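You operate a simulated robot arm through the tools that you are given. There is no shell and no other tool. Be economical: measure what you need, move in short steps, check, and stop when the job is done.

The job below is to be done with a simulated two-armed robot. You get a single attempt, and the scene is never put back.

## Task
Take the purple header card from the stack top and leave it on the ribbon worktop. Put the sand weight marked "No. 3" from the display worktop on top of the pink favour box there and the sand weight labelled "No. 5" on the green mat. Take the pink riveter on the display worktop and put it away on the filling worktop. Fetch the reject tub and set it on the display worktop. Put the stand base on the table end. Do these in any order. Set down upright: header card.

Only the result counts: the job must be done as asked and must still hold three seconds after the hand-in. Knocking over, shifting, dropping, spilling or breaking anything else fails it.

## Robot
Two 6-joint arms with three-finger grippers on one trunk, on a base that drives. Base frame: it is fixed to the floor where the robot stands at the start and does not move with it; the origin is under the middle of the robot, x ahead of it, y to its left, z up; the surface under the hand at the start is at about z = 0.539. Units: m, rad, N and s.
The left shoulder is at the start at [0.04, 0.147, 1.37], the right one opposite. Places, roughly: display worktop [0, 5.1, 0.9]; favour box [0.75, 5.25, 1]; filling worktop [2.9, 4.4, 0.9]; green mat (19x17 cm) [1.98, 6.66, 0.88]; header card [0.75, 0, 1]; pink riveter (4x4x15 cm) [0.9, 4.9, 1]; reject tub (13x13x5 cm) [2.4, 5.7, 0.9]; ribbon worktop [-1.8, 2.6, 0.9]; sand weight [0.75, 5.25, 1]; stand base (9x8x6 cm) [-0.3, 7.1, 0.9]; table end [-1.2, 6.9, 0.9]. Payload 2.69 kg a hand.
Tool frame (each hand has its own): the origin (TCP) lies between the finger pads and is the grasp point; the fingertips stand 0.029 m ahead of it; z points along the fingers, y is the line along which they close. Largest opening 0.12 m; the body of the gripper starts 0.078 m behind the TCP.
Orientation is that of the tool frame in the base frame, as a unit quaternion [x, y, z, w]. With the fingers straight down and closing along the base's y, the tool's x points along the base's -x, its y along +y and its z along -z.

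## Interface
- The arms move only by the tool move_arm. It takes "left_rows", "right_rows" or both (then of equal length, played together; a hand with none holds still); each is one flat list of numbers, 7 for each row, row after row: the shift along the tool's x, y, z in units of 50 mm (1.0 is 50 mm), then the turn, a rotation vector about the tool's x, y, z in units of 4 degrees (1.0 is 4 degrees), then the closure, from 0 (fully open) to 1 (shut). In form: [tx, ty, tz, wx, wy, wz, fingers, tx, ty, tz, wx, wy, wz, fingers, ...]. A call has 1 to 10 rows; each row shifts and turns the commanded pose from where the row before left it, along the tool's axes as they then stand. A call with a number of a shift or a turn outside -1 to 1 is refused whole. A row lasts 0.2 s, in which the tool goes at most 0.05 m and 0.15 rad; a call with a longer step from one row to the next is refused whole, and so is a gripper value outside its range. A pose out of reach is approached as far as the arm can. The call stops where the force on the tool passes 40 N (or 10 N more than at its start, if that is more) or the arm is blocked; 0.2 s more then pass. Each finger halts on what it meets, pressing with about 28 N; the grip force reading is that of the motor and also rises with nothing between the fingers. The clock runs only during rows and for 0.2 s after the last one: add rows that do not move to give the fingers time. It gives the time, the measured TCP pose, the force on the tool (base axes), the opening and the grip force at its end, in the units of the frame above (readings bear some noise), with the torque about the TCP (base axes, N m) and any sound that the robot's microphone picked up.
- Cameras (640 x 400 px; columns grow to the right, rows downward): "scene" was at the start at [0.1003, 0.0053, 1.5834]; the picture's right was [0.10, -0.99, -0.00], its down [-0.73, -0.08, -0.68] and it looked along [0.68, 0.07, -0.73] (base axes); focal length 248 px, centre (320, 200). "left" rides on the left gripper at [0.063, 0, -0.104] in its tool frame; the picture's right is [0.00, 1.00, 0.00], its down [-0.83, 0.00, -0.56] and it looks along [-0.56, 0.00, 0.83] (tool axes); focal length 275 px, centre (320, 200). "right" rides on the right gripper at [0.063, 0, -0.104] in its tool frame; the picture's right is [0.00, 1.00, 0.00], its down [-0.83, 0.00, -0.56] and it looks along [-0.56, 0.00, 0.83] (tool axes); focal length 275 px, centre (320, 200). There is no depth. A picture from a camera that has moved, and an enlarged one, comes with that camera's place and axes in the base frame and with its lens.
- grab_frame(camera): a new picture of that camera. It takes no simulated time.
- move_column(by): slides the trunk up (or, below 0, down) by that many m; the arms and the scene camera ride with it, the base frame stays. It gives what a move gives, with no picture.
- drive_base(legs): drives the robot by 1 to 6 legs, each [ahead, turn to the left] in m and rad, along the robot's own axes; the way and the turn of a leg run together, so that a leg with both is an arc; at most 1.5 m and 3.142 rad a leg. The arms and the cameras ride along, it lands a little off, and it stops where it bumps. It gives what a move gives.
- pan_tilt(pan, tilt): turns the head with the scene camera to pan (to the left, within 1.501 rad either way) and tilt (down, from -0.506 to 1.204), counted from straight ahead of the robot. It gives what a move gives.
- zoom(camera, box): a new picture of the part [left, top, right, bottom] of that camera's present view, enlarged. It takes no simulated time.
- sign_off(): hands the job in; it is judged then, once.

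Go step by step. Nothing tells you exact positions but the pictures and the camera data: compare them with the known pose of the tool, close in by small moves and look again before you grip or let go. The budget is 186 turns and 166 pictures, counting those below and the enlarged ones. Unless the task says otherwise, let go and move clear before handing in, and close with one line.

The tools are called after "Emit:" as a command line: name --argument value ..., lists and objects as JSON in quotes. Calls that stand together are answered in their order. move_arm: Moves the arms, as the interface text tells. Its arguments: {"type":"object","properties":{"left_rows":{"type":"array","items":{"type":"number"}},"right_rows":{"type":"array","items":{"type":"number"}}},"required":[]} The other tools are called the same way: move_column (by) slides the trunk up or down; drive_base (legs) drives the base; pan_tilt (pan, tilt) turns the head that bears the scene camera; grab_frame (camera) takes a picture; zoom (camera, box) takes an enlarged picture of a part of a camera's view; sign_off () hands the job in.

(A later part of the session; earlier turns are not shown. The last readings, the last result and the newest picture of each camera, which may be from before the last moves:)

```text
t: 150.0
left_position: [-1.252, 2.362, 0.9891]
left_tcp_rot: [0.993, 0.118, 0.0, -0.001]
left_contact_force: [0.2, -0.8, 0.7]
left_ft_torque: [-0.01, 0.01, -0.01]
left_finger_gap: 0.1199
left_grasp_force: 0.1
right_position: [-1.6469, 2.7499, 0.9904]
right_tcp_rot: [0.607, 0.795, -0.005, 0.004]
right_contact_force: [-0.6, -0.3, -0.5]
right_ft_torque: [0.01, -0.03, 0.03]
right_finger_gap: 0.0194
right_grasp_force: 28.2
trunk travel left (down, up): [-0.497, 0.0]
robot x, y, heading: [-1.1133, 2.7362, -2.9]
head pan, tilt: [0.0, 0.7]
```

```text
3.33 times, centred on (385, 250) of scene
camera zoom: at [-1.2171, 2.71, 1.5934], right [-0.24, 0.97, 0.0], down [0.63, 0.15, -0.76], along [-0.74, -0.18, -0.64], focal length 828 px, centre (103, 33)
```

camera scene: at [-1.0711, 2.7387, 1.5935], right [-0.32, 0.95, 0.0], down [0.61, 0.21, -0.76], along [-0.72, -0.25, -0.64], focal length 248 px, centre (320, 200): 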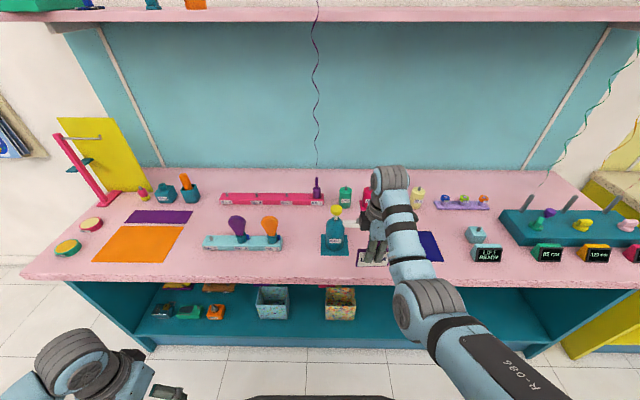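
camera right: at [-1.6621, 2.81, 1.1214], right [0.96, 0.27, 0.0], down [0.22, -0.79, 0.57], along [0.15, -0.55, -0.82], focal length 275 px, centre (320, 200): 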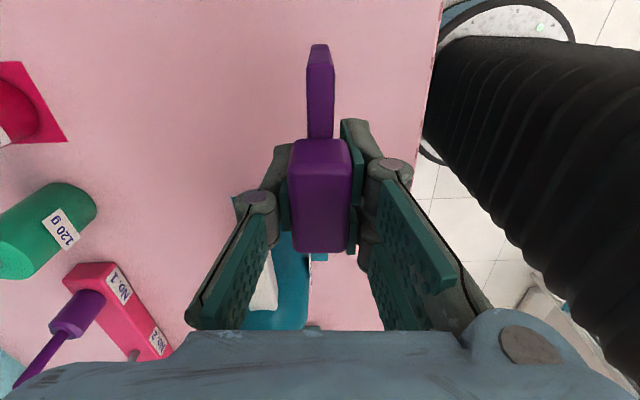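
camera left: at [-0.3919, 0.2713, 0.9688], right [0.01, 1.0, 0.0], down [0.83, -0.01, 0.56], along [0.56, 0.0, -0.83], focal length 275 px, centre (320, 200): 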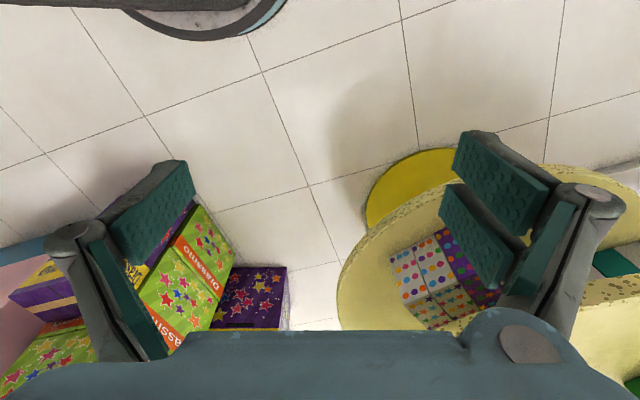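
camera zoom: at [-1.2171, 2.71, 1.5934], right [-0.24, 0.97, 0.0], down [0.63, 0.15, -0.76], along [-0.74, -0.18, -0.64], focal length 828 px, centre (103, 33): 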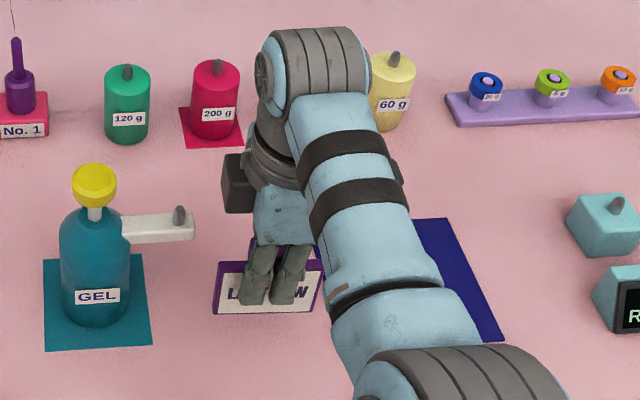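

Emit:
move_arm --right_rows '[0, 0, 0.1, 0, 0, 0, 1, 0, 0, 0.1, 0, 0, 0, 1]'

Emit:
move_arm --right_rows '[0, 0, 0.1, 0, 0, 0, 1]'

Emit:
move_arm --right_rows '[0, 0, 0.1, 0, 0, 0, 1]'

```text
t: 150.6
left_position: [-1.2511, 2.3617, 0.9872]
left_tcp_rot: [0.993, 0.118, 0.001, -0.001]
left_contact_force: [-0.4, -0.1, -0.2]
left_ft_torque: [0.01, -0.03, 0.0]
left_finger_gap: 0.1199
left_grasp_force: 0.1
right_position: [-1.6474, 2.7479, 0.981]
right_tcp_rot: [0.607, 0.795, -0.003, 0.005]
right_contact_force: [0.2, -0.1, 0.5]
right_ft_torque: [-0.01, 0.03, -0.01]
right_finger_gap: 0.0196
right_grasp_force: 28.4
trunk travel left (down, up): [-0.497, 0.0]
robot x, y, heading: [-1.1154, 2.7401, -2.902]
head pan, tilt: [0.0, 0.7]
```

```text
t: 151.0
left_position: [-1.2511, 2.3629, 0.9892]
left_tcp_rot: [0.993, 0.118, -0.001, -0.001]
left_contact_force: [-0.2, 0.6, -0.5]
left_ft_torque: [-0.02, 0.04, 0.01]
left_finger_gap: 0.1203
left_grasp_force: 0.0
right_position: [-1.6468, 2.7486, 0.9761]
right_tcp_rot: [0.606, 0.795, -0.004, 0.005]
right_contact_force: [-0.8, -0.3, -1.0]
right_ft_torque: [-0.02, -0.03, 0.0]
right_finger_gap: 0.0194
right_grasp_force: 28.2
trunk travel left (down, up): [-0.497, 0.0]
robot x, y, heading: [-1.1139, 2.7347, -2.898]
head pan, tilt: [0.0, 0.7]
```

```text
t: 151.4
left_position: [-1.2511, 2.361, 0.9891]
left_tcp_rot: [0.993, 0.118, 0.0, 0.0]
left_contact_force: [0.3, 0.5, -0.1]
left_ft_torque: [-0.03, 0.0, 0.01]
left_finger_gap: 0.1201
left_grasp_force: 0.1
right_position: [-1.6477, 2.7492, 0.971]
right_tcp_rot: [0.607, 0.794, -0.004, 0.004]
right_contact_force: [0.2, 0.5, -0.4]
right_ft_torque: [-0.01, 0.03, 0.01]
right_finger_gap: 0.0193
right_grasp_force: 28.1
trunk travel left (down, up): [-0.497, 0.0]
robot x, y, heading: [-1.1158, 2.7384, -2.904]
head pan, tilt: [0.0, 0.7]
```

Emit:
move_arm --right_rows '[0, 0, 0.1, 0, 0, 0, 1]'

Emit:
move_arm --right_rows '[0, 0, 0.1, 0, 0, 0, 1]'

Emit:
zoom --camera "scene" --box '[290, 190, 480, 310]'

```text
t: 151.8
left_position: [-1.2513, 2.3611, 0.9885]
left_tcp_rot: [0.993, 0.118, 0.0, -0.001]
left_contact_force: [0.1, 1.0, -0.3]
left_ft_torque: [0.01, -0.02, 0.0]
left_finger_gap: 0.1203
left_grasp_force: 0.1
right_position: [-1.648, 2.7493, 0.9674]
right_tcp_rot: [0.606, 0.795, -0.004, 0.004]
right_contact_force: [0.1, -1.0, 0.1]
right_ft_torque: [0.03, -0.01, 0.02]
right_finger_gap: 0.0194
right_grasp_force: 27.8
trunk travel left (down, up): [-0.497, 0.0]
robot x, y, heading: [-1.1164, 2.7399, -2.907]
head pan, tilt: [0.0, 0.7]
```

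```text
t: 152.2
left_position: [-1.2513, 2.362, 0.9878]
left_tcp_rot: [0.993, 0.118, 0.0, -0.001]
left_contact_force: [0.0, 0.3, 0.1]
left_ft_torque: [-0.05, 0.0, 0.02]
left_finger_gap: 0.1199
left_grasp_force: 0.1
right_position: [-1.6482, 2.7479, 0.9615]
right_tcp_rot: [0.606, 0.795, -0.005, 0.005]
right_contact_force: [0.7, -0.9, -0.2]
right_ft_torque: [0.04, -0.04, 0.04]
right_finger_gap: 0.0193
right_grasp_force: 27.9
trunk travel left (down, up): [-0.497, 0.0]
robot x, y, heading: [-1.1151, 2.739, -2.899]
head pan, tilt: [0.0, 0.7]
```

```text
3.33 times, centred on (385, 250) of scene
camera zoom: at [-1.2165, 2.71, 1.5934], right [-0.24, 0.97, 0.0], down [0.63, 0.15, -0.76], along [-0.74, -0.18, -0.64], focal length 828 px, centre (103, 33)
```

zoom: 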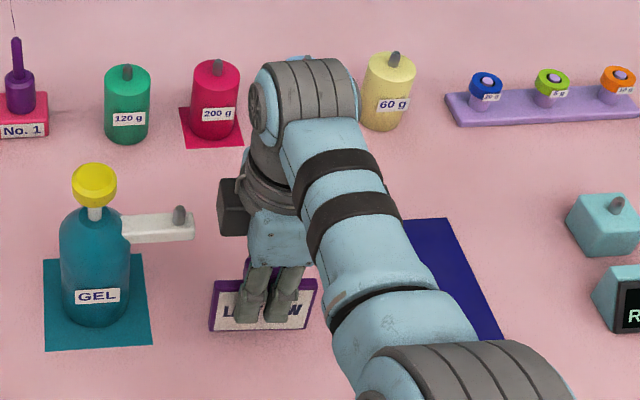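

Emit:
move_arm --right_rows '[0, 0, 0.1, 0, 0, 0, 1]'

Emit:
move_arm --right_rows '[0, 0, 0.1, 0, 0, 0, 1]'

Emit:
move_arm --right_rows '[0, 0, 0.1, 0, 0, 0, 1]'

Emit:
zoom --camera "scene" --box '[290, 190, 480, 310]'

```text
t: 152.6
left_position: [-1.2518, 2.3618, 0.9884]
left_tcp_rot: [0.993, 0.118, 0.0, 0.0]
left_contact_force: [0.2, 0.2, -0.3]
left_ft_torque: [-0.02, 0.01, 0.04]
left_finger_gap: 0.1198
left_grasp_force: 0.0
right_position: [-1.6474, 2.7472, 0.9567]
right_tcp_rot: [0.607, 0.794, -0.004, 0.003]
right_contact_force: [-0.3, 0.0, 0.1]
right_ft_torque: [0.0, -0.03, 0.0]
right_finger_gap: 0.0195
right_grasp_force: 28.0
trunk travel left (down, up): [-0.497, 0.0]
robot x, y, heading: [-1.1121, 2.7353, -2.902]
head pan, tilt: [0.0, 0.7]
```

```text
t: 153.0
left_position: [-1.2516, 2.3627, 0.9888]
left_tcp_rot: [0.993, 0.117, 0.0, -0.001]
left_contact_force: [-0.7, 0.8, -0.1]
left_ft_torque: [-0.01, 0.0, 0.0]
left_finger_gap: 0.12
left_grasp_force: 0.1
right_position: [-1.6476, 2.7486, 0.9523]
right_tcp_rot: [0.607, 0.794, -0.004, 0.005]
right_contact_force: [-0.4, -0.5, -0.4]
right_ft_torque: [0.0, -0.02, -0.02]
right_finger_gap: 0.0194
right_grasp_force: 27.6
trunk travel left (down, up): [-0.497, 0.0]
robot x, y, heading: [-1.1183, 2.7343, -2.9]
head pan, tilt: [0.0, 0.7]
```

```text
t: 153.4
left_position: [-1.2508, 2.361, 0.9876]
left_tcp_rot: [0.993, 0.118, 0.0, -0.002]
left_contact_force: [0.4, -0.8, -0.2]
left_ft_torque: [-0.02, 0.0, 0.0]
left_finger_gap: 0.1203
left_grasp_force: 0.0
right_position: [-1.6473, 2.7486, 0.9484]
right_tcp_rot: [0.608, 0.794, -0.006, 0.004]
right_contact_force: [-1.8, -0.1, 8.3]
right_ft_torque: [-0.02, 0.15, 0.02]
right_finger_gap: 0.0195
right_grasp_force: 28.4
trunk travel left (down, up): [-0.497, 0.0]
robot x, y, heading: [-1.1136, 2.7378, -2.896]
head pan, tilt: [0.0, 0.7]
```

```text
3.33 times, centred on (385, 250) of scene
camera zoom: at [-1.2139, 2.7101, 1.5937], right [-0.24, 0.97, 0.0], down [0.62, 0.15, -0.77], along [-0.74, -0.18, -0.64], focal length 828 px, centre (103, 33)
```

zoom: 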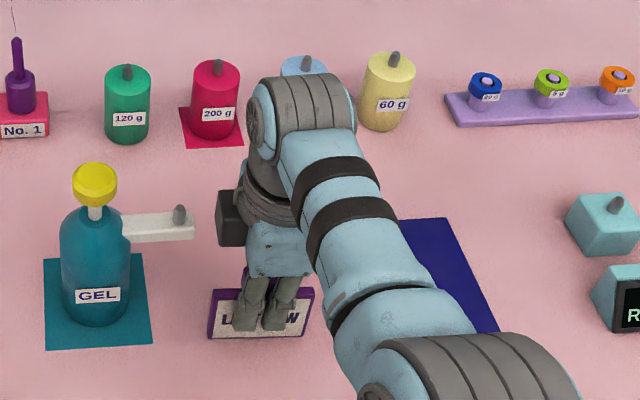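

Contact at 8 N, so the card is standing on the worktop. I'll release and lift straight up.

Emit:
move_arm --right_rows '[0, 0, -0.06, 0, 0, 0, 1, 0, 0, 0, 0, 0, 0, 0.6, 0, 0, 0, 0, 0, 0, 0.4, 0, 0, 0, 0, 0, 0, 0.4, 0, 0, -0.8, 0, 0, 0, 0.4, 0, 0, -1, 0, 0, 0, 0.4, 0, 0, -0.6, 0, 0, 0, 0.4]'

Emit:
drive_base --legs '[[-0.35, 0.0]]'

Emit:
grab_frame --camera "scene"

```text
t: 155.0
left_position: [-1.251, 2.3618, 0.9885]
left_tcp_rot: [0.993, 0.118, 0.0, -0.001]
left_contact_force: [-0.1, 0.0, 0.8]
left_ft_torque: [-0.02, -0.02, 0.03]
left_finger_gap: 0.12
left_grasp_force: 0.0
right_position: [-1.648, 2.7478, 1.0692]
right_tcp_rot: [0.607, 0.794, -0.004, 0.004]
right_contact_force: [-0.5, 0.9, -0.2]
right_ft_torque: [0.02, 0.01, 0.01]
right_finger_gap: 0.0721
right_grasp_force: 0.0
trunk travel left (down, up): [-0.497, 0.0]
robot x, y, heading: [-1.1156, 2.7382, -2.9]
head pan, tilt: [0.0, 0.7]
```

```text
t: 157.2
left_position: [-0.9176, 2.4444, 0.9867]
left_tcp_rot: [0.993, 0.121, 0.001, -0.001]
left_contact_force: [0.0, -1.0, -0.4]
left_ft_torque: [-0.01, -0.04, -0.02]
left_finger_gap: 0.1202
left_grasp_force: 0.1
right_position: [-1.3155, 2.8278, 1.0684]
right_tcp_rot: [0.605, 0.796, -0.003, 0.005]
right_contact_force: [0.4, 0.2, -1.0]
right_ft_torque: [0.02, -0.06, 0.04]
right_finger_gap: 0.072
right_grasp_force: 0.0
trunk travel left (down, up): [-0.497, 0.0]
robot x, y, heading: [-0.7817, 2.8227, -2.892]
head pan, tilt: [0.0, 0.7]
```

```text
117 pictures are left
camera scene: at [-0.8859, 2.7917, 1.5931], right [-0.24, 0.97, 0.0], down [0.63, 0.16, -0.76], along [-0.74, -0.19, -0.65], focal length 248 px, centre (320, 200)
```

scene: 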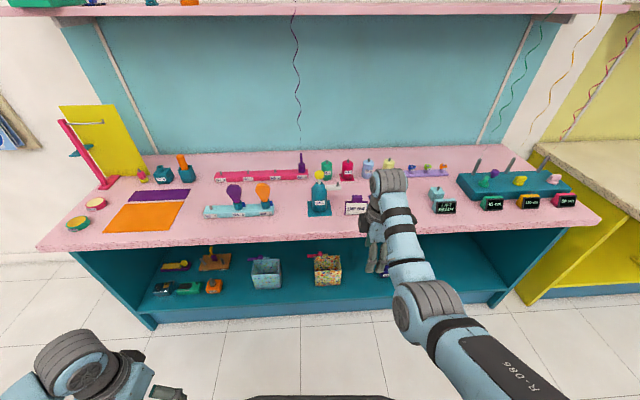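

The card stands upright on the ribbon worktop. Next I'll drive to the display worktop.

Emit:
drive_base --legs '[[0, -2.736], [1.1, 0], [1.0, 0], [0, 1.235]]'

Emit:
pan_tilt --pan 0 --tilt 0.6

Emit:
grab_frame --camera "scene"

```text
t: 177.1
left_position: [0.5261, 4.2229, 0.9895]
left_tcp_rot: [0.795, -0.607, 0.001, 0.0]
left_contact_force: [0.1, 0.1, 0.2]
left_ft_torque: [0.0, 0.0, 0.01]
left_finger_gap: 0.1203
left_grasp_force: 0.1
right_position: [0.8998, 4.6311, 1.069]
right_tcp_rot: [0.989, 0.148, -0.006, 0.0]
right_contact_force: [0.1, 0.1, 0.2]
right_ft_torque: [-0.02, -0.01, 0.02]
right_finger_gap: 0.0721
right_grasp_force: 0.0
trunk travel left (down, up): [-0.497, 0.0]
robot x, y, heading: [0.9029, 4.0986, 1.841]
head pan, tilt: [0.0, 0.7]
```

```text
t: 177.8
left_position: [0.527, 4.222, 0.9881]
left_tcp_rot: [0.795, -0.607, 0.001, 0.0]
left_contact_force: [0.2, -0.2, -0.2]
left_ft_torque: [0.0, -0.04, 0.02]
left_finger_gap: 0.1201
left_grasp_force: 0.1
right_position: [0.9001, 4.6308, 1.0694]
right_tcp_rot: [0.989, 0.148, -0.007, 0.0]
right_contact_force: [0.1, 0.1, -0.2]
right_ft_torque: [0.0, 0.01, 0.01]
right_finger_gap: 0.0719
right_grasp_force: 0.1
trunk travel left (down, up): [-0.497, 0.0]
robot x, y, heading: [0.9051, 4.0986, 1.847]
head pan, tilt: [0.0, 0.6]
```

```text
116 pictures are left
camera scene: at [0.8783, 4.1996, 1.602], right [0.96, 0.27, 0.0], down [0.15, -0.54, -0.82], along [-0.22, 0.79, -0.57], focal length 248 px, centre (320, 200)
```

scene: 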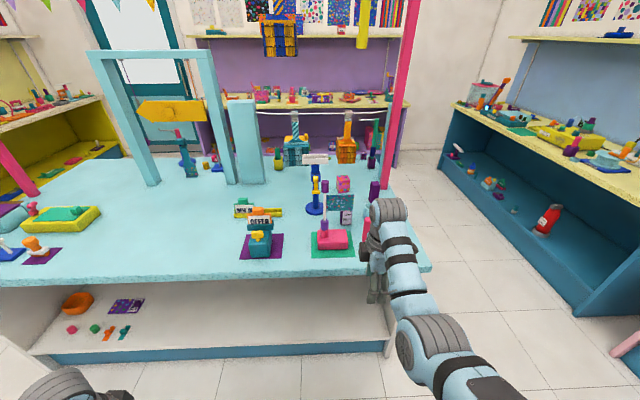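

Emit:
zoom --camera "scene" --box '[220, 130, 420, 270]'

Emit:
zoom --camera "scene" --box '[0, 120, 220, 270]'

Emit:
zoom --camera "scene" --box '[440, 70, 640, 210]'

```text
2.86 times, centred on (320, 200) of scene
camera zoom: at [0.8783, 4.1996, 1.602], right [0.96, 0.27, 0.0], down [0.15, -0.54, -0.82], along [-0.22, 0.79, -0.57], focal length 710 px, centre (320, 200)
```

zoom: 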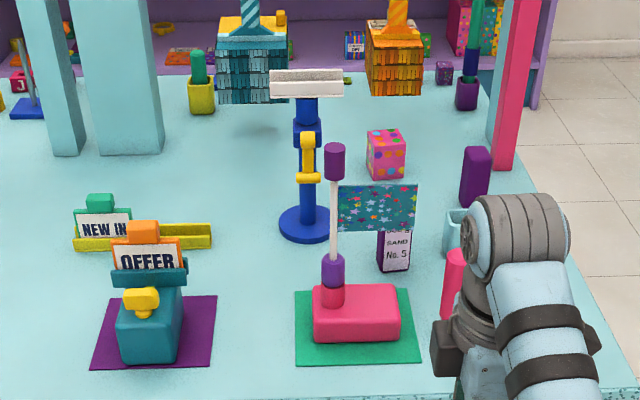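

```text
2.67 times, centred on (110, 195) of scene
camera zoom: at [0.8783, 4.1996, 1.602], right [0.96, 0.27, 0.0], down [0.15, -0.54, -0.82], along [-0.22, 0.79, -0.57], focal length 662 px, centre (880, 213)
```

zoom: 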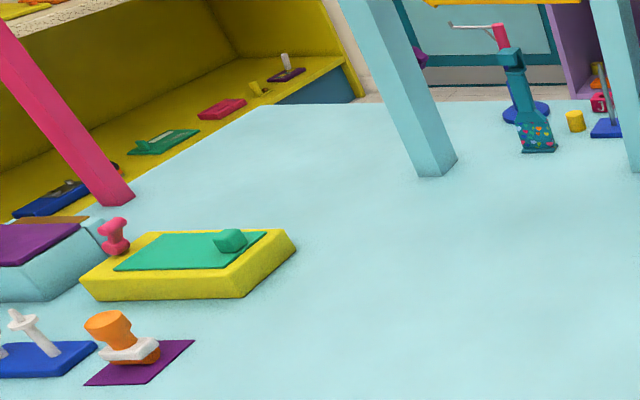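

```text
2.86 times, centred on (540, 140) of scene
camera zoom: at [0.8783, 4.1996, 1.602], right [0.96, 0.27, 0.0], down [0.15, -0.54, -0.82], along [-0.22, 0.79, -0.57], focal length 710 px, centre (-309, 371)
```

zoom: 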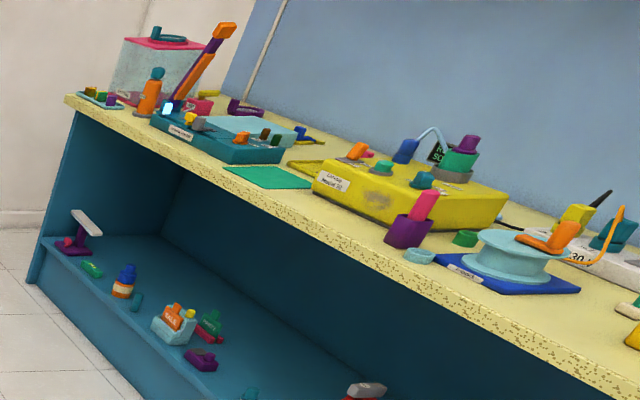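

I see the "SAND No. 5" weight, another purple weight, the pink dotted favour box, and a pink upright thing hidden by my arm. I'll pull the right hand in to see it all.

Emit:
move_arm --right_rows '[0, 0, 1, 0, 0, 0, 0, 0, 0, 1, 0, 0, 0, 0, 0, 1, 0.0, 0, 0, 0, 0, 0, 1, 0, 0, 0, 0, 0, 0, 1, 0, 0, 0, 0, 0, 0, 1, 0, 0, 0, 0, 0, 0.6, 0.5, 0, 0, 0, 0, 0]'

Emit:
zoom --camera "scene" --box '[270, 130, 450, 270]'

```text
t: 179.6
left_position: [0.5256, 4.2229, 0.9867]
left_tcp_rot: [0.795, -0.607, 0.0, -0.001]
left_contact_force: [0.3, -0.3, -0.1]
left_ft_torque: [-0.02, -0.01, 0.0]
left_finger_gap: 0.1198
left_grasp_force: 0.0
right_position: [0.9764, 4.466, 0.9667]
right_tcp_rot: [0.988, 0.148, -0.005, -0.053]
right_contact_force: [-0.5, 0.6, -0.7]
right_ft_torque: [-0.05, 0.0, -0.03]
right_finger_gap: 0.1198
right_grasp_force: 0.1
right hand out of reach, approached as far as the arm can: row 5, 6, 7
trunk travel left (down, up): [-0.497, 0.0]
robot x, y, heading: [0.9039, 4.0999, 1.846]
head pan, tilt: [0.0, 0.6]
stopped in row 7 (right hand): the arm was blocked; the commanded pose is now the measured one
```

```text
2.86 times, centred on (360, 200) of scene
camera zoom: at [0.8774, 4.2007, 1.601], right [0.96, 0.27, 0.0], down [0.15, -0.54, -0.82], along [-0.22, 0.79, -0.57], focal length 710 px, centre (206, 200)
```

zoom: 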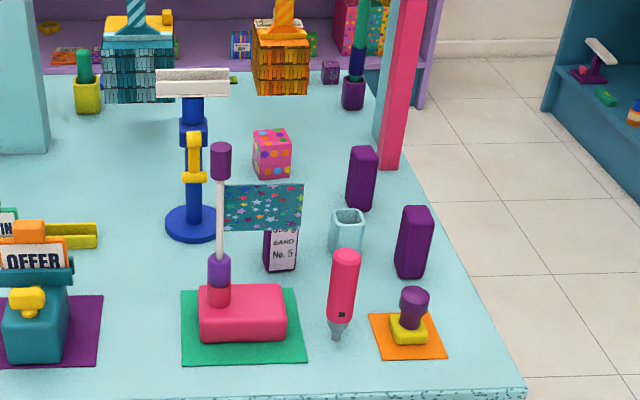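

I can see the layout: favour box and weights lie deep from the front, so I'll work from the counter's east end. Driving around there also shows the labels of the other two weights.

Emit:
drive_base --legs '[[0, -1.258], [0.9, 0], [0, 1.056], [0.82, 0], [0, 1.774]]'

Emit:
pan_tilt --pan 0 --tilt 0.7

Emit:
grab_frame --camera "scene"

```text
t: 198.4
left_position: [1.4959, 5.0245, 0.9883]
left_tcp_rot: [0.992, 0.13, 0.001, 0.0]
left_contact_force: [0.2, -0.1, 0.1]
left_ft_torque: [-0.01, -0.01, -0.01]
left_finger_gap: 0.1199
left_grasp_force: 0.0
right_position: [1.2572, 5.4785, 0.9696]
right_tcp_rot: [0.597, 0.8, -0.04, -0.034]
right_contact_force: [-0.4, -0.1, -0.2]
right_ft_torque: [0.0, -0.01, -0.05]
right_finger_gap: 0.1199
right_grasp_force: 0.1
trunk travel left (down, up): [-0.497, 0.0]
robot x, y, heading: [1.6234, 5.4042, -2.878]
head pan, tilt: [0.0, 0.6]
```

```text
t: 199.1
left_position: [1.4957, 5.0241, 0.9878]
left_tcp_rot: [0.992, 0.129, -0.001, -0.001]
left_contact_force: [0.0, -0.1, 0.4]
left_ft_torque: [-0.04, -0.02, 0.01]
left_finger_gap: 0.1202
left_grasp_force: 0.0
right_position: [1.2566, 5.4786, 0.9693]
right_tcp_rot: [0.597, 0.8, -0.04, -0.035]
right_contact_force: [-0.6, 0.6, -0.2]
right_ft_torque: [0.02, 0.02, 0.02]
right_finger_gap: 0.1202
right_grasp_force: 0.0
trunk travel left (down, up): [-0.497, 0.0]
robot x, y, heading: [1.6218, 5.4013, -2.879]
head pan, tilt: [0.0, 0.7]
```

```text
111 pictures are left
camera scene: at [1.5228, 5.3728, 1.5935], right [-0.26, 0.97, 0.0], down [0.62, 0.17, -0.77], along [-0.74, -0.2, -0.64], focal length 248 px, centre (320, 200)
```

scene: 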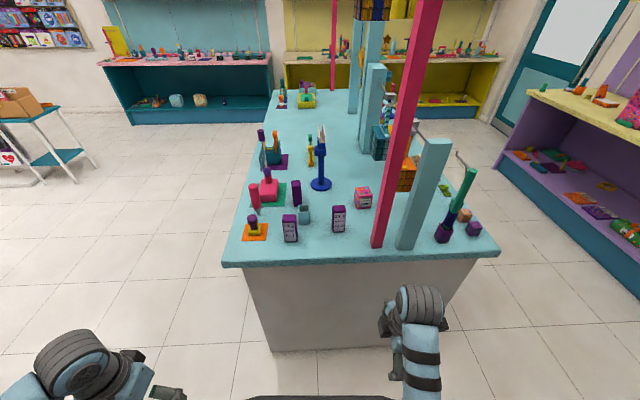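

Emit:
zoom --camera "scene" --box '[225, 120, 425, 260]'

Emit:
zoom --camera "scene" --box '[270, 170, 380, 250]'

```text
2.86 times, centred on (325, 190) of scene
camera zoom: at [1.5228, 5.3728, 1.5935], right [-0.26, 0.97, 0.0], down [0.62, 0.17, -0.77], along [-0.74, -0.2, -0.64], focal length 710 px, centre (306, 229)
```

zoom: 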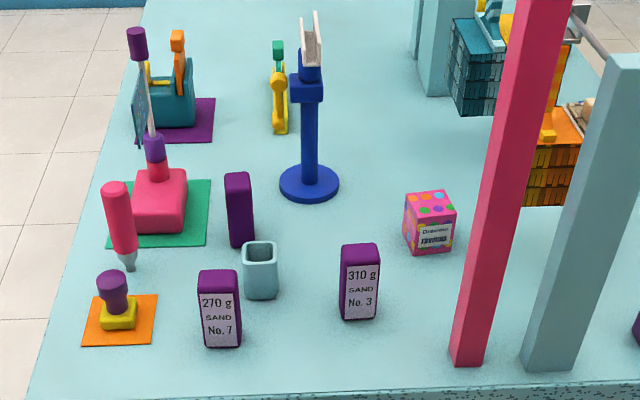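

```text
5.00 times, centred on (325, 210) of scene
camera zoom: at [1.5228, 5.3728, 1.5935], right [-0.26, 0.97, 0.0], down [0.62, 0.17, -0.77], along [-0.74, -0.2, -0.64], focal length 1242 px, centre (295, 150)
```

zoom: 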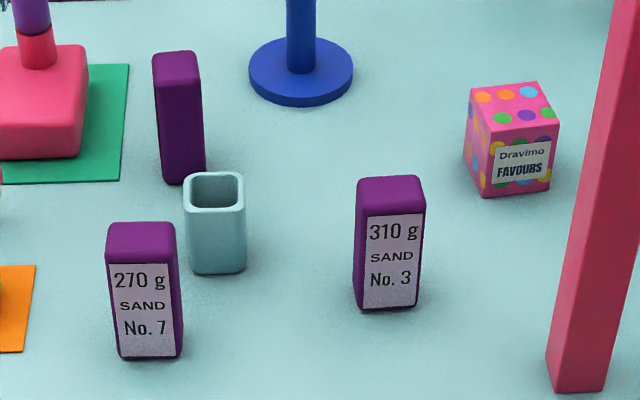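

The near-box weight is No. 3 (310 g), and the dotted box is "FAVOURS". I'll straighten the right hand's tilt and shift the base southward, so the arm stays clear of the pink post.

Emit:
move_arm --right_rows '[0, 0, 0, -1, 0, 0, 0, 0, 0, 0, -0.52, 0, 0, 0]'

Emit:
drive_base --legs '[[0, 0.445], [0.292, 0], [0, -0.431]]'

Emit:
pan_tilt --pan -0.1 --tilt 0.85

Emit:
grab_frame --camera "scene"

Emit:
grab_frame --camera "right"

```text
t: 199.7
left_position: [1.4951, 5.0217, 0.9884]
left_tcp_rot: [0.992, 0.129, 0.0, 0.0]
left_contact_force: [0.0, -0.3, -0.5]
left_ft_torque: [0.01, -0.02, 0.01]
left_finger_gap: 0.12
left_grasp_force: 0.2
right_position: [1.2566, 5.47, 0.9472]
right_tcp_rot: [0.598, 0.802, 0.003, -0.003]
right_contact_force: [0.5, 1.0, 0.5]
right_ft_torque: [0.02, -0.01, 0.0]
right_finger_gap: 0.1202
right_grasp_force: 0.1
right hand out of reach, approached as far as the arm can: row 1, 2
trunk travel left (down, up): [-0.497, 0.0]
robot x, y, heading: [1.6244, 5.4035, -2.877]
head pan, tilt: [0.0, 0.7]
```

```text
t: 204.2
left_position: [1.2819, 4.8367, 0.9879]
left_tcp_rot: [0.991, 0.131, 0.0, -0.001]
left_contact_force: [-0.7, 0.1, -0.5]
left_ft_torque: [-0.02, -0.01, -0.02]
left_finger_gap: 0.12
left_grasp_force: 0.1
right_position: [1.0384, 5.2815, 0.9473]
right_tcp_rot: [0.595, 0.804, 0.003, -0.002]
right_contact_force: [0.8, 0.5, -0.4]
right_ft_torque: [0.0, -0.01, 0.02]
right_finger_gap: 0.12
right_grasp_force: 0.0
trunk travel left (down, up): [-0.497, 0.0]
robot x, y, heading: [1.4069, 5.2146, -2.873]
head pan, tilt: [0.0, 0.7]
```

```text
t: 204.9
left_position: [1.2813, 4.8369, 0.9883]
left_tcp_rot: [0.991, 0.132, 0.0, -0.001]
left_contact_force: [0.2, 0.1, 0.6]
left_ft_torque: [-0.01, 0.01, -0.02]
left_finger_gap: 0.12
left_grasp_force: 0.0
right_position: [1.0394, 5.2821, 0.9485]
right_tcp_rot: [0.596, 0.803, 0.003, -0.004]
right_contact_force: [-0.2, -0.5, -0.1]
right_ft_torque: [0.0, -0.01, 0.02]
right_finger_gap: 0.1198
right_grasp_force: 0.0
trunk travel left (down, up): [-0.497, 0.0]
robot x, y, heading: [1.4061, 5.2182, -2.873]
head pan, tilt: [-0.099, 0.85]
```

```text
108 pictures are left
camera scene: at [1.3108, 5.1953, 1.5812], right [-0.17, 0.99, 0.0], down [0.74, 0.13, -0.66], along [-0.65, -0.11, -0.75], focal length 248 px, centre (320, 200)
```

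scene: 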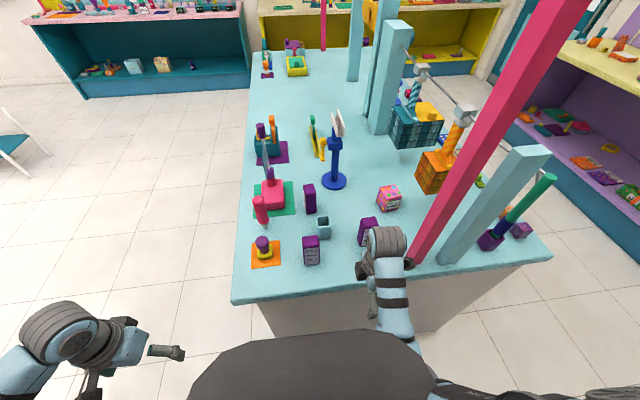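

```text
107 pictures are left
camera right: at [1.0207, 5.3402, 1.0548], right [0.96, 0.29, 0.0], down [0.25, -0.8, 0.55], along [0.16, -0.52, -0.84], focal length 275 px, centre (320, 200)
```

right: 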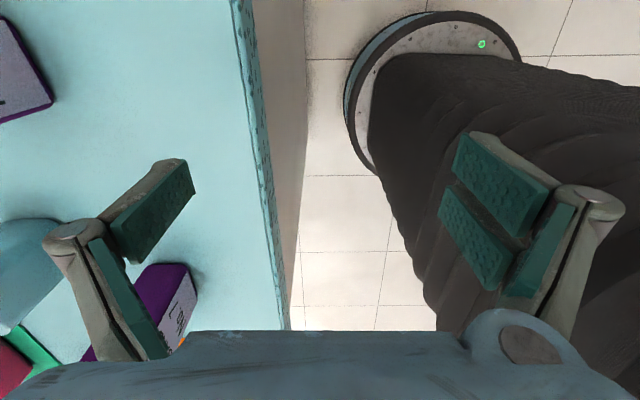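

Emit:
move_arm --right_rows '[0, -0.7, -0.7, 0, 0, 0, 0, 0, -0.7, -0.7, 0, 0, 0, 0, 0, -0.7, -0.6, 0, 0, 0, 0, 0.7, 0, 0, 0, 0, 0, 0]'

Emit:
grab_frame --camera "right"

```text
t: 205.9
left_position: [1.2808, 4.8385, 0.9892]
left_tcp_rot: [0.991, 0.131, 0.0, 0.001]
left_contact_force: [-0.2, 0.4, 1.1]
left_ft_torque: [0.0, -0.01, 0.04]
left_finger_gap: 0.1202
left_grasp_force: 0.0
right_position: [0.9119, 5.2685, 1.0088]
right_tcp_rot: [0.596, 0.803, 0.002, -0.004]
right_contact_force: [-0.7, -0.2, 0.1]
right_ft_torque: [-0.06, 0.02, 0.02]
right_finger_gap: 0.1198
right_grasp_force: 0.0
right hand out of reach, approached as far as the arm can: row 1, 2, 4
trunk travel left (down, up): [-0.497, 0.0]
robot x, y, heading: [1.4079, 5.2174, -2.872]
head pan, tilt: [-0.099, 0.85]
```

```text
106 pictures are left
camera right: at [0.8937, 5.3273, 1.1142], right [0.96, 0.29, 0.0], down [0.25, -0.8, 0.55], along [0.16, -0.53, -0.83], focal length 275 px, centre (320, 200)
```

right: 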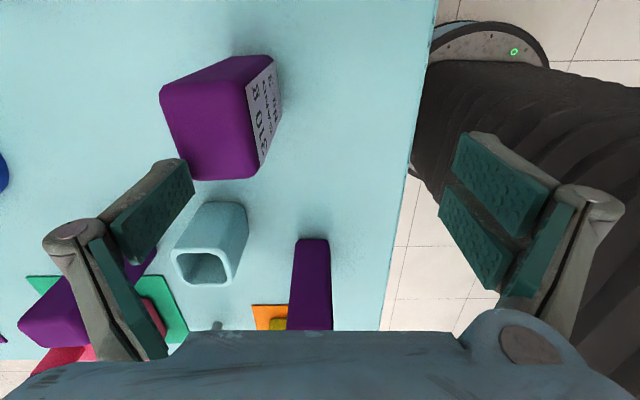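

No. 3's top centre is at about (0.848, 5.252), squarely aligned with the hand. I'll move 6.6 cm forward, then check.

Emit:
move_arm --right_rows '[0, -0.66, -0.05, 0, 0, 0, 0, 0, -0.66, 0, 0, 0, 0, 0]'

Emit:
grab_frame --camera "right"

```text
t: 206.5
left_position: [1.2782, 4.8362, 0.989]
left_tcp_rot: [0.991, 0.132, 0.001, -0.001]
left_contact_force: [0.2, -0.1, -0.7]
left_ft_torque: [-0.03, 0.01, 0.02]
left_finger_gap: 0.1202
left_grasp_force: 0.1
right_position: [0.8472, 5.2487, 1.0106]
right_tcp_rot: [0.596, 0.803, 0.003, -0.003]
right_contact_force: [0.0, -0.3, -0.4]
right_ft_torque: [-0.02, -0.02, -0.02]
right_finger_gap: 0.1199
right_grasp_force: 0.0
trunk travel left (down, up): [-0.497, 0.0]
robot x, y, heading: [1.408, 5.2183, -2.874]
head pan, tilt: [-0.099, 0.85]
```

```text
105 pictures are left
camera right: at [0.8303, 5.3069, 1.1168], right [0.96, 0.29, 0.0], down [0.25, -0.8, 0.55], along [0.16, -0.52, -0.84], focal length 275 px, centre (320, 200)
```

right: 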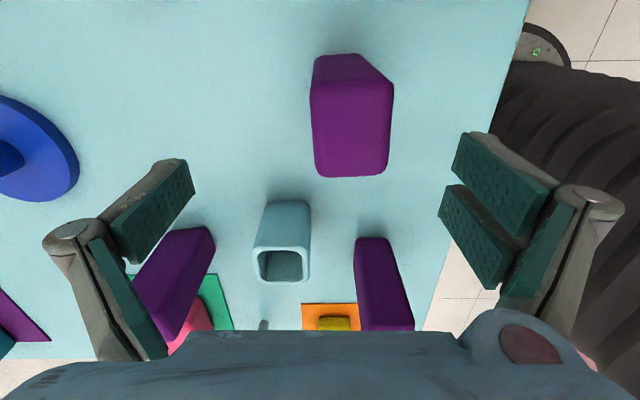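

Emit:
move_arm --right_rows '[0.2, 0.36, 0, 0, 0, 0, 0, 0, 0, 0.7, 0, 0, 0, 0]'

Emit:
grab_frame --camera "right"

```text
t: 207.1
left_position: [1.2801, 4.8366, 0.9867]
left_tcp_rot: [0.991, 0.132, -0.001, -0.001]
left_contact_force: [1.3, 0.3, 0.7]
left_ft_torque: [-0.01, -0.05, 0.01]
left_finger_gap: 0.12
left_grasp_force: 0.1
right_position: [0.8621, 5.264, 0.9743]
right_tcp_rot: [0.595, 0.803, 0.002, -0.004]
right_contact_force: [0.8, 0.7, 0.2]
right_ft_torque: [-0.04, -0.01, 0.01]
right_finger_gap: 0.1197
right_grasp_force: 0.1
trunk travel left (down, up): [-0.497, 0.0]
robot x, y, heading: [1.4065, 5.2167, -2.872]
head pan, tilt: [-0.099, 0.85]
```

```text
104 pictures are left
camera right: at [0.8444, 5.3223, 1.0808], right [0.96, 0.29, 0.0], down [0.25, -0.8, 0.55], along [0.16, -0.52, -0.84], focal length 275 px, centre (320, 200)
```

right: 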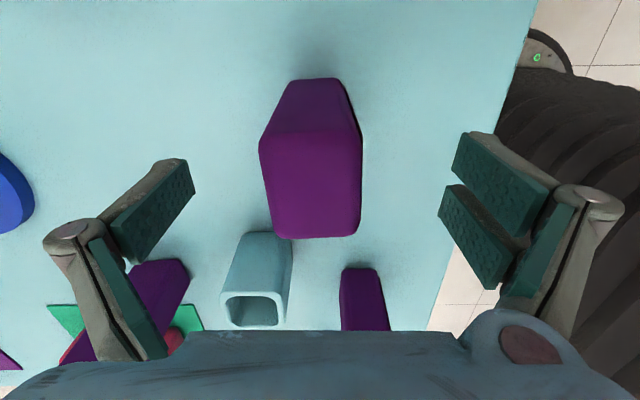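

Emit:
move_arm --right_rows '[-0.1, -0.06, 0.7, 0, 0, 0, 0, 0, 0, 0, 0, 0, 0, 1, 0, 0, 0, 0, 0, 0, 1, 0, 0, 0, 0, 0, 0, 1, 0, 0, 0, 0, 0, 0, 1]'

Emit:
grab_frame --camera "right"

```text
t: 208.3
left_position: [1.2809, 4.8377, 0.9892]
left_tcp_rot: [0.991, 0.132, 0.0, -0.001]
left_contact_force: [0.2, -0.3, -0.7]
left_ft_torque: [0.01, 0.02, 0.01]
left_finger_gap: 0.12
left_grasp_force: 0.1
right_position: [0.8606, 5.2596, 0.9401]
right_tcp_rot: [0.596, 0.803, 0.003, -0.003]
right_contact_force: [0.6, 0.6, 0.2]
right_ft_torque: [0.04, -0.01, 0.07]
right_finger_gap: 0.0387
right_grasp_force: 28.5
trunk travel left (down, up): [-0.497, 0.0]
robot x, y, heading: [1.405, 5.2185, -2.872]
head pan, tilt: [-0.099, 0.85]
```

```text
103 pictures are left
camera right: at [0.8434, 5.3172, 1.0465], right [0.96, 0.29, 0.0], down [0.25, -0.8, 0.55], along [0.16, -0.52, -0.84], focal length 275 px, centre (320, 200)
```

right: 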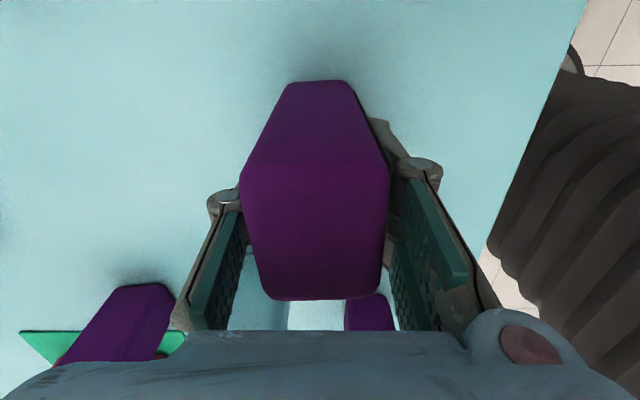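

No. 3 is gripped. I'll lift it and look before moving in toward the favour box.

Emit:
move_arm --right_rows '[0, 0, -1, 0, 0, 0, 1, 0, 0, -1, 0, 0, 0, 1, 0, 0, -0.4, 0, 0, 0, 1]'

Emit:
zoom --camera "scene" --box '[230, 120, 500, 300]'

Emit:
grab_frame --camera "right"

```text
t: 209.1
left_position: [1.2811, 4.8372, 0.9877]
left_tcp_rot: [0.991, 0.131, 0.0, -0.001]
left_contact_force: [-0.3, 0.3, -0.4]
left_ft_torque: [-0.03, 0.0, 0.02]
left_finger_gap: 0.12
left_grasp_force: 0.1
right_position: [0.8627, 5.2592, 1.0572]
right_tcp_rot: [0.596, 0.803, 0.003, -0.003]
right_contact_force: [0.5, -0.6, -2.6]
right_ft_torque: [-0.02, -0.04, 0.03]
right_finger_gap: 0.038
right_grasp_force: 28.0
trunk travel left (down, up): [-0.497, 0.0]
robot x, y, heading: [1.4067, 5.2167, -2.876]
head pan, tilt: [-0.099, 0.85]
```

```text
2.22 times, centred on (365, 210) of scene
camera zoom: at [1.3099, 5.1953, 1.5811], right [-0.17, 0.99, 0.0], down [0.74, 0.13, -0.66], along [-0.65, -0.11, -0.75], focal length 552 px, centre (220, 178)
```

zoom: 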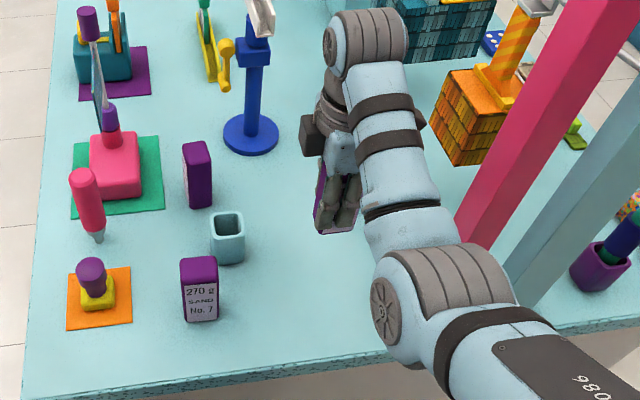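

```text
101 pictures are left
camera right: at [0.8453, 5.3172, 1.164], right [0.96, 0.29, 0.0], down [0.25, -0.8, 0.55], along [0.16, -0.52, -0.84], focal length 275 px, centre (320, 200)
```

right: 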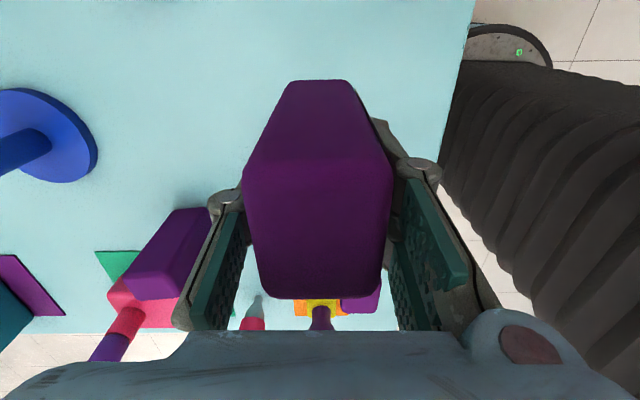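

I need to shift the base slightly left while moving in, so the elbow clears the pink post. First I'll try raising the weight a bit more for clearance.

Emit:
move_arm --right_rows '[0, -0.2, -0.5, 0, 0, 0, 1, 0, -0.2, -0.5, 0, 0, 0, 1]'

```text
t: 209.7
left_position: [1.2801, 4.8356, 0.9878]
left_tcp_rot: [0.991, 0.131, 0.0, -0.001]
left_contact_force: [0.1, 0.0, 0.1]
left_ft_torque: [0.03, 0.0, -0.02]
left_finger_gap: 0.1199
left_grasp_force: 0.1
right_position: [0.8394, 5.2509, 1.1075]
right_tcp_rot: [0.596, 0.803, 0.003, -0.003]
right_contact_force: [0.4, -0.1, -3.1]
right_ft_torque: [-0.04, -0.03, -0.01]
right_finger_gap: 0.0377
right_grasp_force: 28.0
right hand out of reach, approached as far as the arm can: row 2
trunk travel left (down, up): [-0.497, 0.0]
robot x, y, heading: [1.4033, 5.2192, -2.873]
head pan, tilt: [-0.099, 0.85]
```

Emit:
drive_base --legs '[[-0.25, 0], [0, -0.3], [-0.17, 0], [0, 0.3], [0.5, 0]]'

Emit:
grab_frame --camera "scene"

Emit:
grab_frame --camera "right"

```text
t: 217.1
left_position: [1.2061, 4.7628, 0.9887]
left_tcp_rot: [0.991, 0.133, -0.001, 0.0]
left_contact_force: [0.4, -0.7, -0.4]
left_ft_torque: [0.02, 0.02, 0.02]
left_finger_gap: 0.12
left_grasp_force: 0.2
right_position: [0.7651, 5.175, 1.1078]
right_tcp_rot: [0.594, 0.805, 0.001, -0.004]
right_contact_force: [0.3, -0.5, -3.1]
right_ft_torque: [-0.06, 0.04, -0.02]
right_finger_gap: 0.0375
right_grasp_force: 27.9
trunk travel left (down, up): [-0.497, 0.0]
robot x, y, heading: [1.3317, 5.1406, -2.871]
head pan, tilt: [-0.099, 0.85]
```

```text
100 pictures are left
camera scene: at [1.2363, 5.1216, 1.5813], right [-0.17, 0.99, 0.0], down [0.74, 0.13, -0.66], along [-0.65, -0.11, -0.75], focal length 248 px, centre (320, 200)
```

scene: 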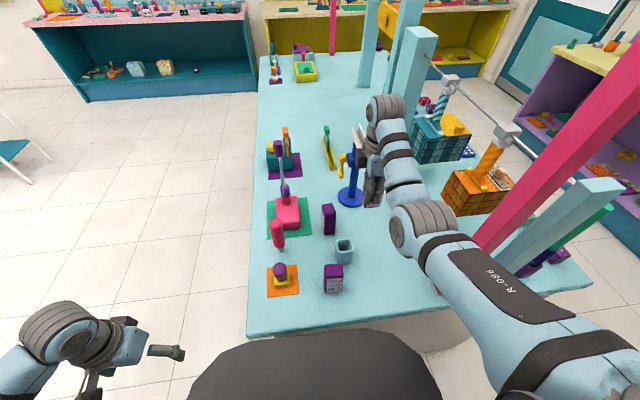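

```text
99 pictures are left
camera right: at [0.7476, 5.2335, 1.214], right [0.95, 0.3, 0.0], down [0.25, -0.8, 0.55], along [0.16, -0.52, -0.84], focal length 275 px, centre (320, 200)
```

right: 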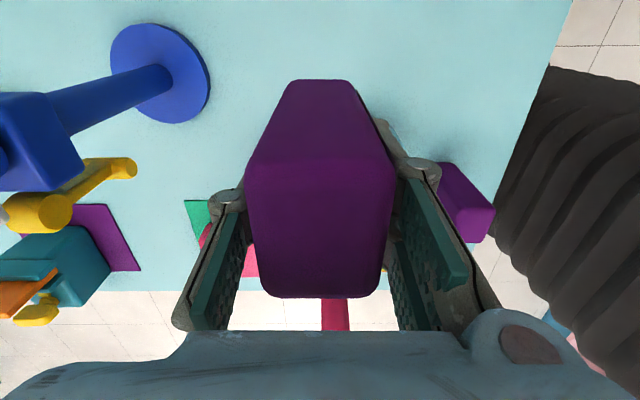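

Emit:
move_arm --right_rows '[0.9, 0, 0.2, 0, 0, 0, 1, 0.9, 0, 0.2, 0, 0, 0, 1]'

Emit:
drive_base --legs '[[0.06, 0]]'

Emit:
grab_frame --camera "scene"

Emit:
grab_frame --camera "right"

```text
t: 217.7
left_position: [1.2053, 4.7652, 0.9896]
left_tcp_rot: [0.991, 0.133, 0.0, 0.001]
left_contact_force: [0.4, 0.3, 0.0]
left_ft_torque: [0.01, 0.01, 0.0]
left_finger_gap: 0.12
left_grasp_force: 0.1
right_position: [0.7384, 5.2657, 1.0876]
right_tcp_rot: [0.595, 0.803, 0.001, -0.001]
right_contact_force: [-0.7, 2.1, -3.3]
right_ft_torque: [-0.07, -0.01, -0.02]
right_finger_gap: 0.0379
right_grasp_force: 28.0
trunk travel left (down, up): [-0.497, 0.0]
robot x, y, heading: [1.329, 5.141, -2.872]
head pan, tilt: [-0.099, 0.85]
```

```text
t: 218.7
left_position: [1.1782, 4.7547, 0.9878]
left_tcp_rot: [0.991, 0.134, 0.0, -0.001]
left_contact_force: [-0.2, 0.2, -0.5]
left_ft_torque: [0.02, 0.05, -0.04]
left_finger_gap: 0.1199
left_grasp_force: 0.1
right_position: [0.7111, 5.2546, 1.0884]
right_tcp_rot: [0.594, 0.804, 0.002, -0.005]
right_contact_force: [-0.1, 0.0, -2.8]
right_ft_torque: [-0.03, 0.02, -0.02]
right_finger_gap: 0.0375
right_grasp_force: 27.8
trunk travel left (down, up): [-0.497, 0.0]
robot x, y, heading: [1.3, 5.1366, -2.868]
head pan, tilt: [-0.099, 0.85]
stopped in leg 1: the robot was blocked; the commanded pose is now the measured one
```

```text
98 pictures are left
camera scene: at [1.2086, 5.1134, 1.5815], right [-0.17, 0.98, 0.0], down [0.74, 0.13, -0.66], along [-0.65, -0.11, -0.75], focal length 248 px, centre (320, 200)
```

scene: 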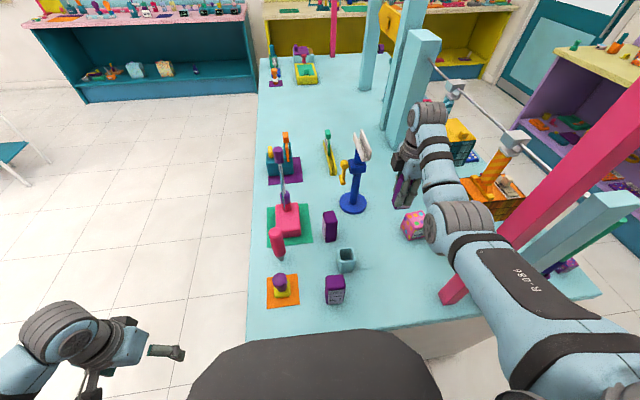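

```text
97 pictures are left
camera right: at [0.6934, 5.3127, 1.1953], right [0.95, 0.3, 0.0], down [0.25, -0.8, 0.55], along [0.16, -0.52, -0.84], focal length 275 px, centre (320, 200)
```

right: 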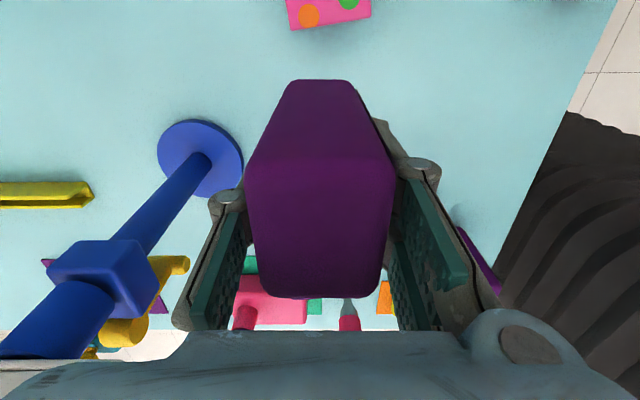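

The base touched the counter end, so this is as close as it gets. The box centre is about (0.686, 5.343), almost purely to the hand's right, so I'll extend that way.

Emit:
move_arm --right_rows '[0.8, 0, 0.25, 0, 0, 0, 1, 0.8, 0.1, 0.25, 0, 0, 0, 1]'

Emit:
grab_frame --camera "scene"

Emit:
grab_frame --camera "right"

```text
t: 219.3
left_position: [1.1775, 4.7566, 0.9902]
left_tcp_rot: [0.991, 0.133, -0.001, 0.001]
left_contact_force: [0.6, -0.4, -0.2]
left_ft_torque: [-0.03, 0.05, -0.03]
left_finger_gap: 0.12
left_grasp_force: 0.2
right_position: [0.6872, 5.3356, 1.0617]
right_tcp_rot: [0.594, 0.805, 0.002, -0.004]
right_contact_force: [-0.4, 0.4, -2.7]
right_ft_torque: [-0.09, 0.0, 0.02]
right_finger_gap: 0.0379
right_grasp_force: 28.1
trunk travel left (down, up): [-0.497, 0.0]
robot x, y, heading: [1.3036, 5.1345, -2.866]
head pan, tilt: [-0.099, 0.85]
```

```text
96 pictures are left
camera scene: at [1.2059, 5.1171, 1.5814], right [-0.17, 0.99, 0.0], down [0.74, 0.13, -0.66], along [-0.65, -0.12, -0.75], focal length 248 px, centre (320, 200)
```

scene: 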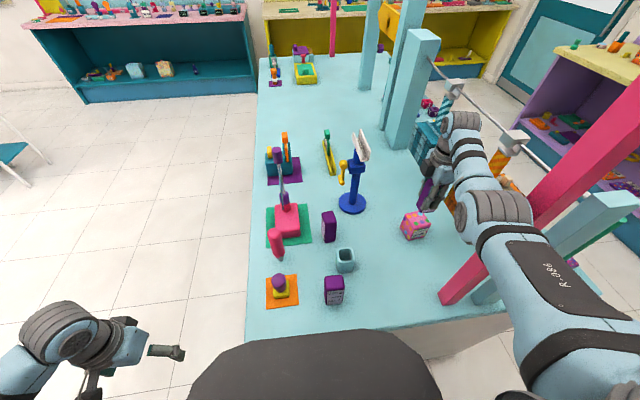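

```text
95 pictures are left
camera right: at [0.6698, 5.3948, 1.1688], right [0.95, 0.3, 0.0], down [0.25, -0.8, 0.55], along [0.16, -0.53, -0.83], focal length 275 px, centre (320, 200)
```

right: 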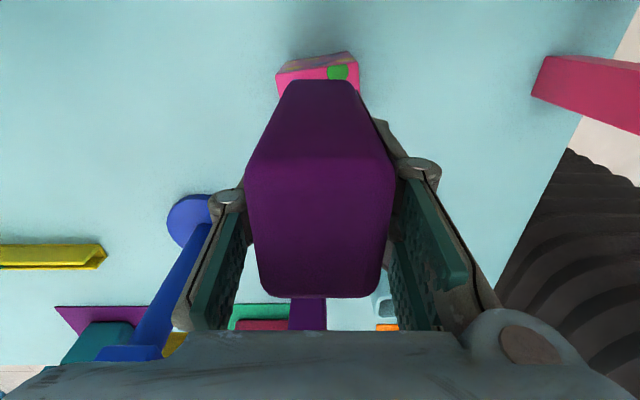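

The hand sits right over the box centre. I'll lower the weight slowly until it touches.

Emit:
move_arm --right_rows '[0, 0, 0.2, 0, 0, 0, 1]'

Emit:
move_arm --right_rows '[0, 0, 0.1, 0, 0, 0, 1, 0, 0, 0.1, 0, 0, 0, 1]'

Emit:
zoom --camera "scene" --box '[370, 140, 490, 250]'

```text
t: 219.7
left_position: [1.1747, 4.7531, 0.988]
left_tcp_rot: [0.991, 0.133, 0.001, -0.001]
left_contact_force: [-0.2, -1.0, -0.2]
left_ft_torque: [0.03, -0.01, 0.01]
left_finger_gap: 0.1201
left_grasp_force: 0.1
right_position: [0.6849, 5.3322, 1.0503]
right_tcp_rot: [0.595, 0.804, 0.003, -0.003]
right_contact_force: [0.1, -0.4, -2.6]
right_ft_torque: [-0.02, -0.04, 0.01]
right_finger_gap: 0.0378
right_grasp_force: 28.3
trunk travel left (down, up): [-0.497, 0.0]
robot x, y, heading: [1.3003, 5.1341, -2.868]
head pan, tilt: [-0.099, 0.85]
```

```text
t: 220.3
left_position: [1.1757, 4.7532, 0.9882]
left_tcp_rot: [0.991, 0.134, 0.001, -0.001]
left_contact_force: [-0.3, 0.1, -0.1]
left_ft_torque: [0.0, -0.03, 0.02]
left_finger_gap: 0.1201
left_grasp_force: 0.1
right_position: [0.6877, 5.3325, 1.041]
right_tcp_rot: [0.594, 0.804, 0.003, -0.003]
right_contact_force: [-0.5, 0.4, -3.9]
right_ft_torque: [-0.03, -0.02, 0.02]
right_finger_gap: 0.0376
right_grasp_force: 27.9
trunk travel left (down, up): [-0.497, 0.0]
robot x, y, heading: [1.2996, 5.1347, -2.866]
head pan, tilt: [-0.099, 0.85]
```

```text
3.64 times, centred on (430, 195) of scene
camera zoom: at [1.2024, 5.1119, 1.5811], right [-0.17, 0.98, 0.0], down [0.74, 0.13, -0.66], along [-0.65, -0.11, -0.75], focal length 903 px, centre (-80, 218)
```

zoom: 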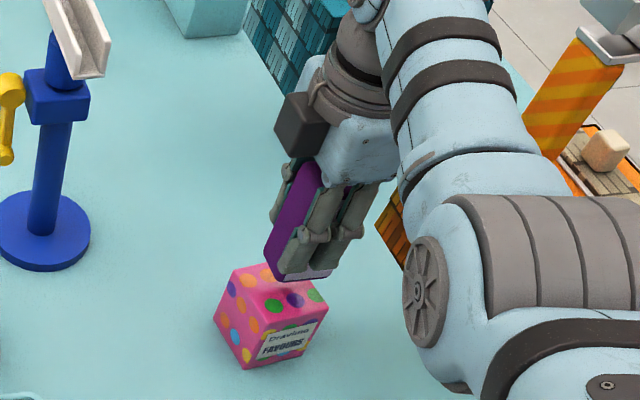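

Emit:
zoom --camera "scene" --box '[420, 190, 470, 245]'

```text
7.27 times, centred on (445, 218) of scene
camera zoom: at [1.2024, 5.1119, 1.5811], right [-0.17, 0.98, 0.0], down [0.74, 0.13, -0.66], along [-0.65, -0.11, -0.75], focal length 1806 px, centre (-589, 73)
```

zoom: 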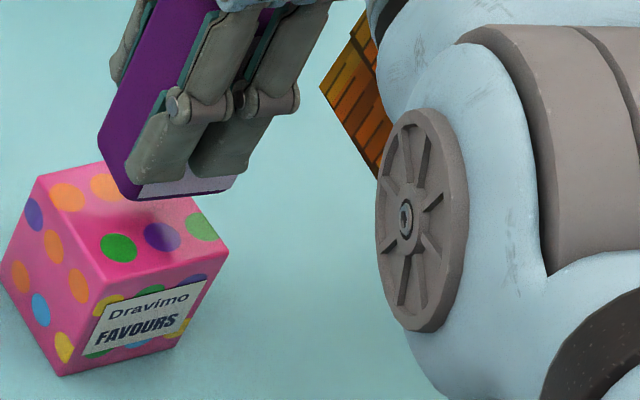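

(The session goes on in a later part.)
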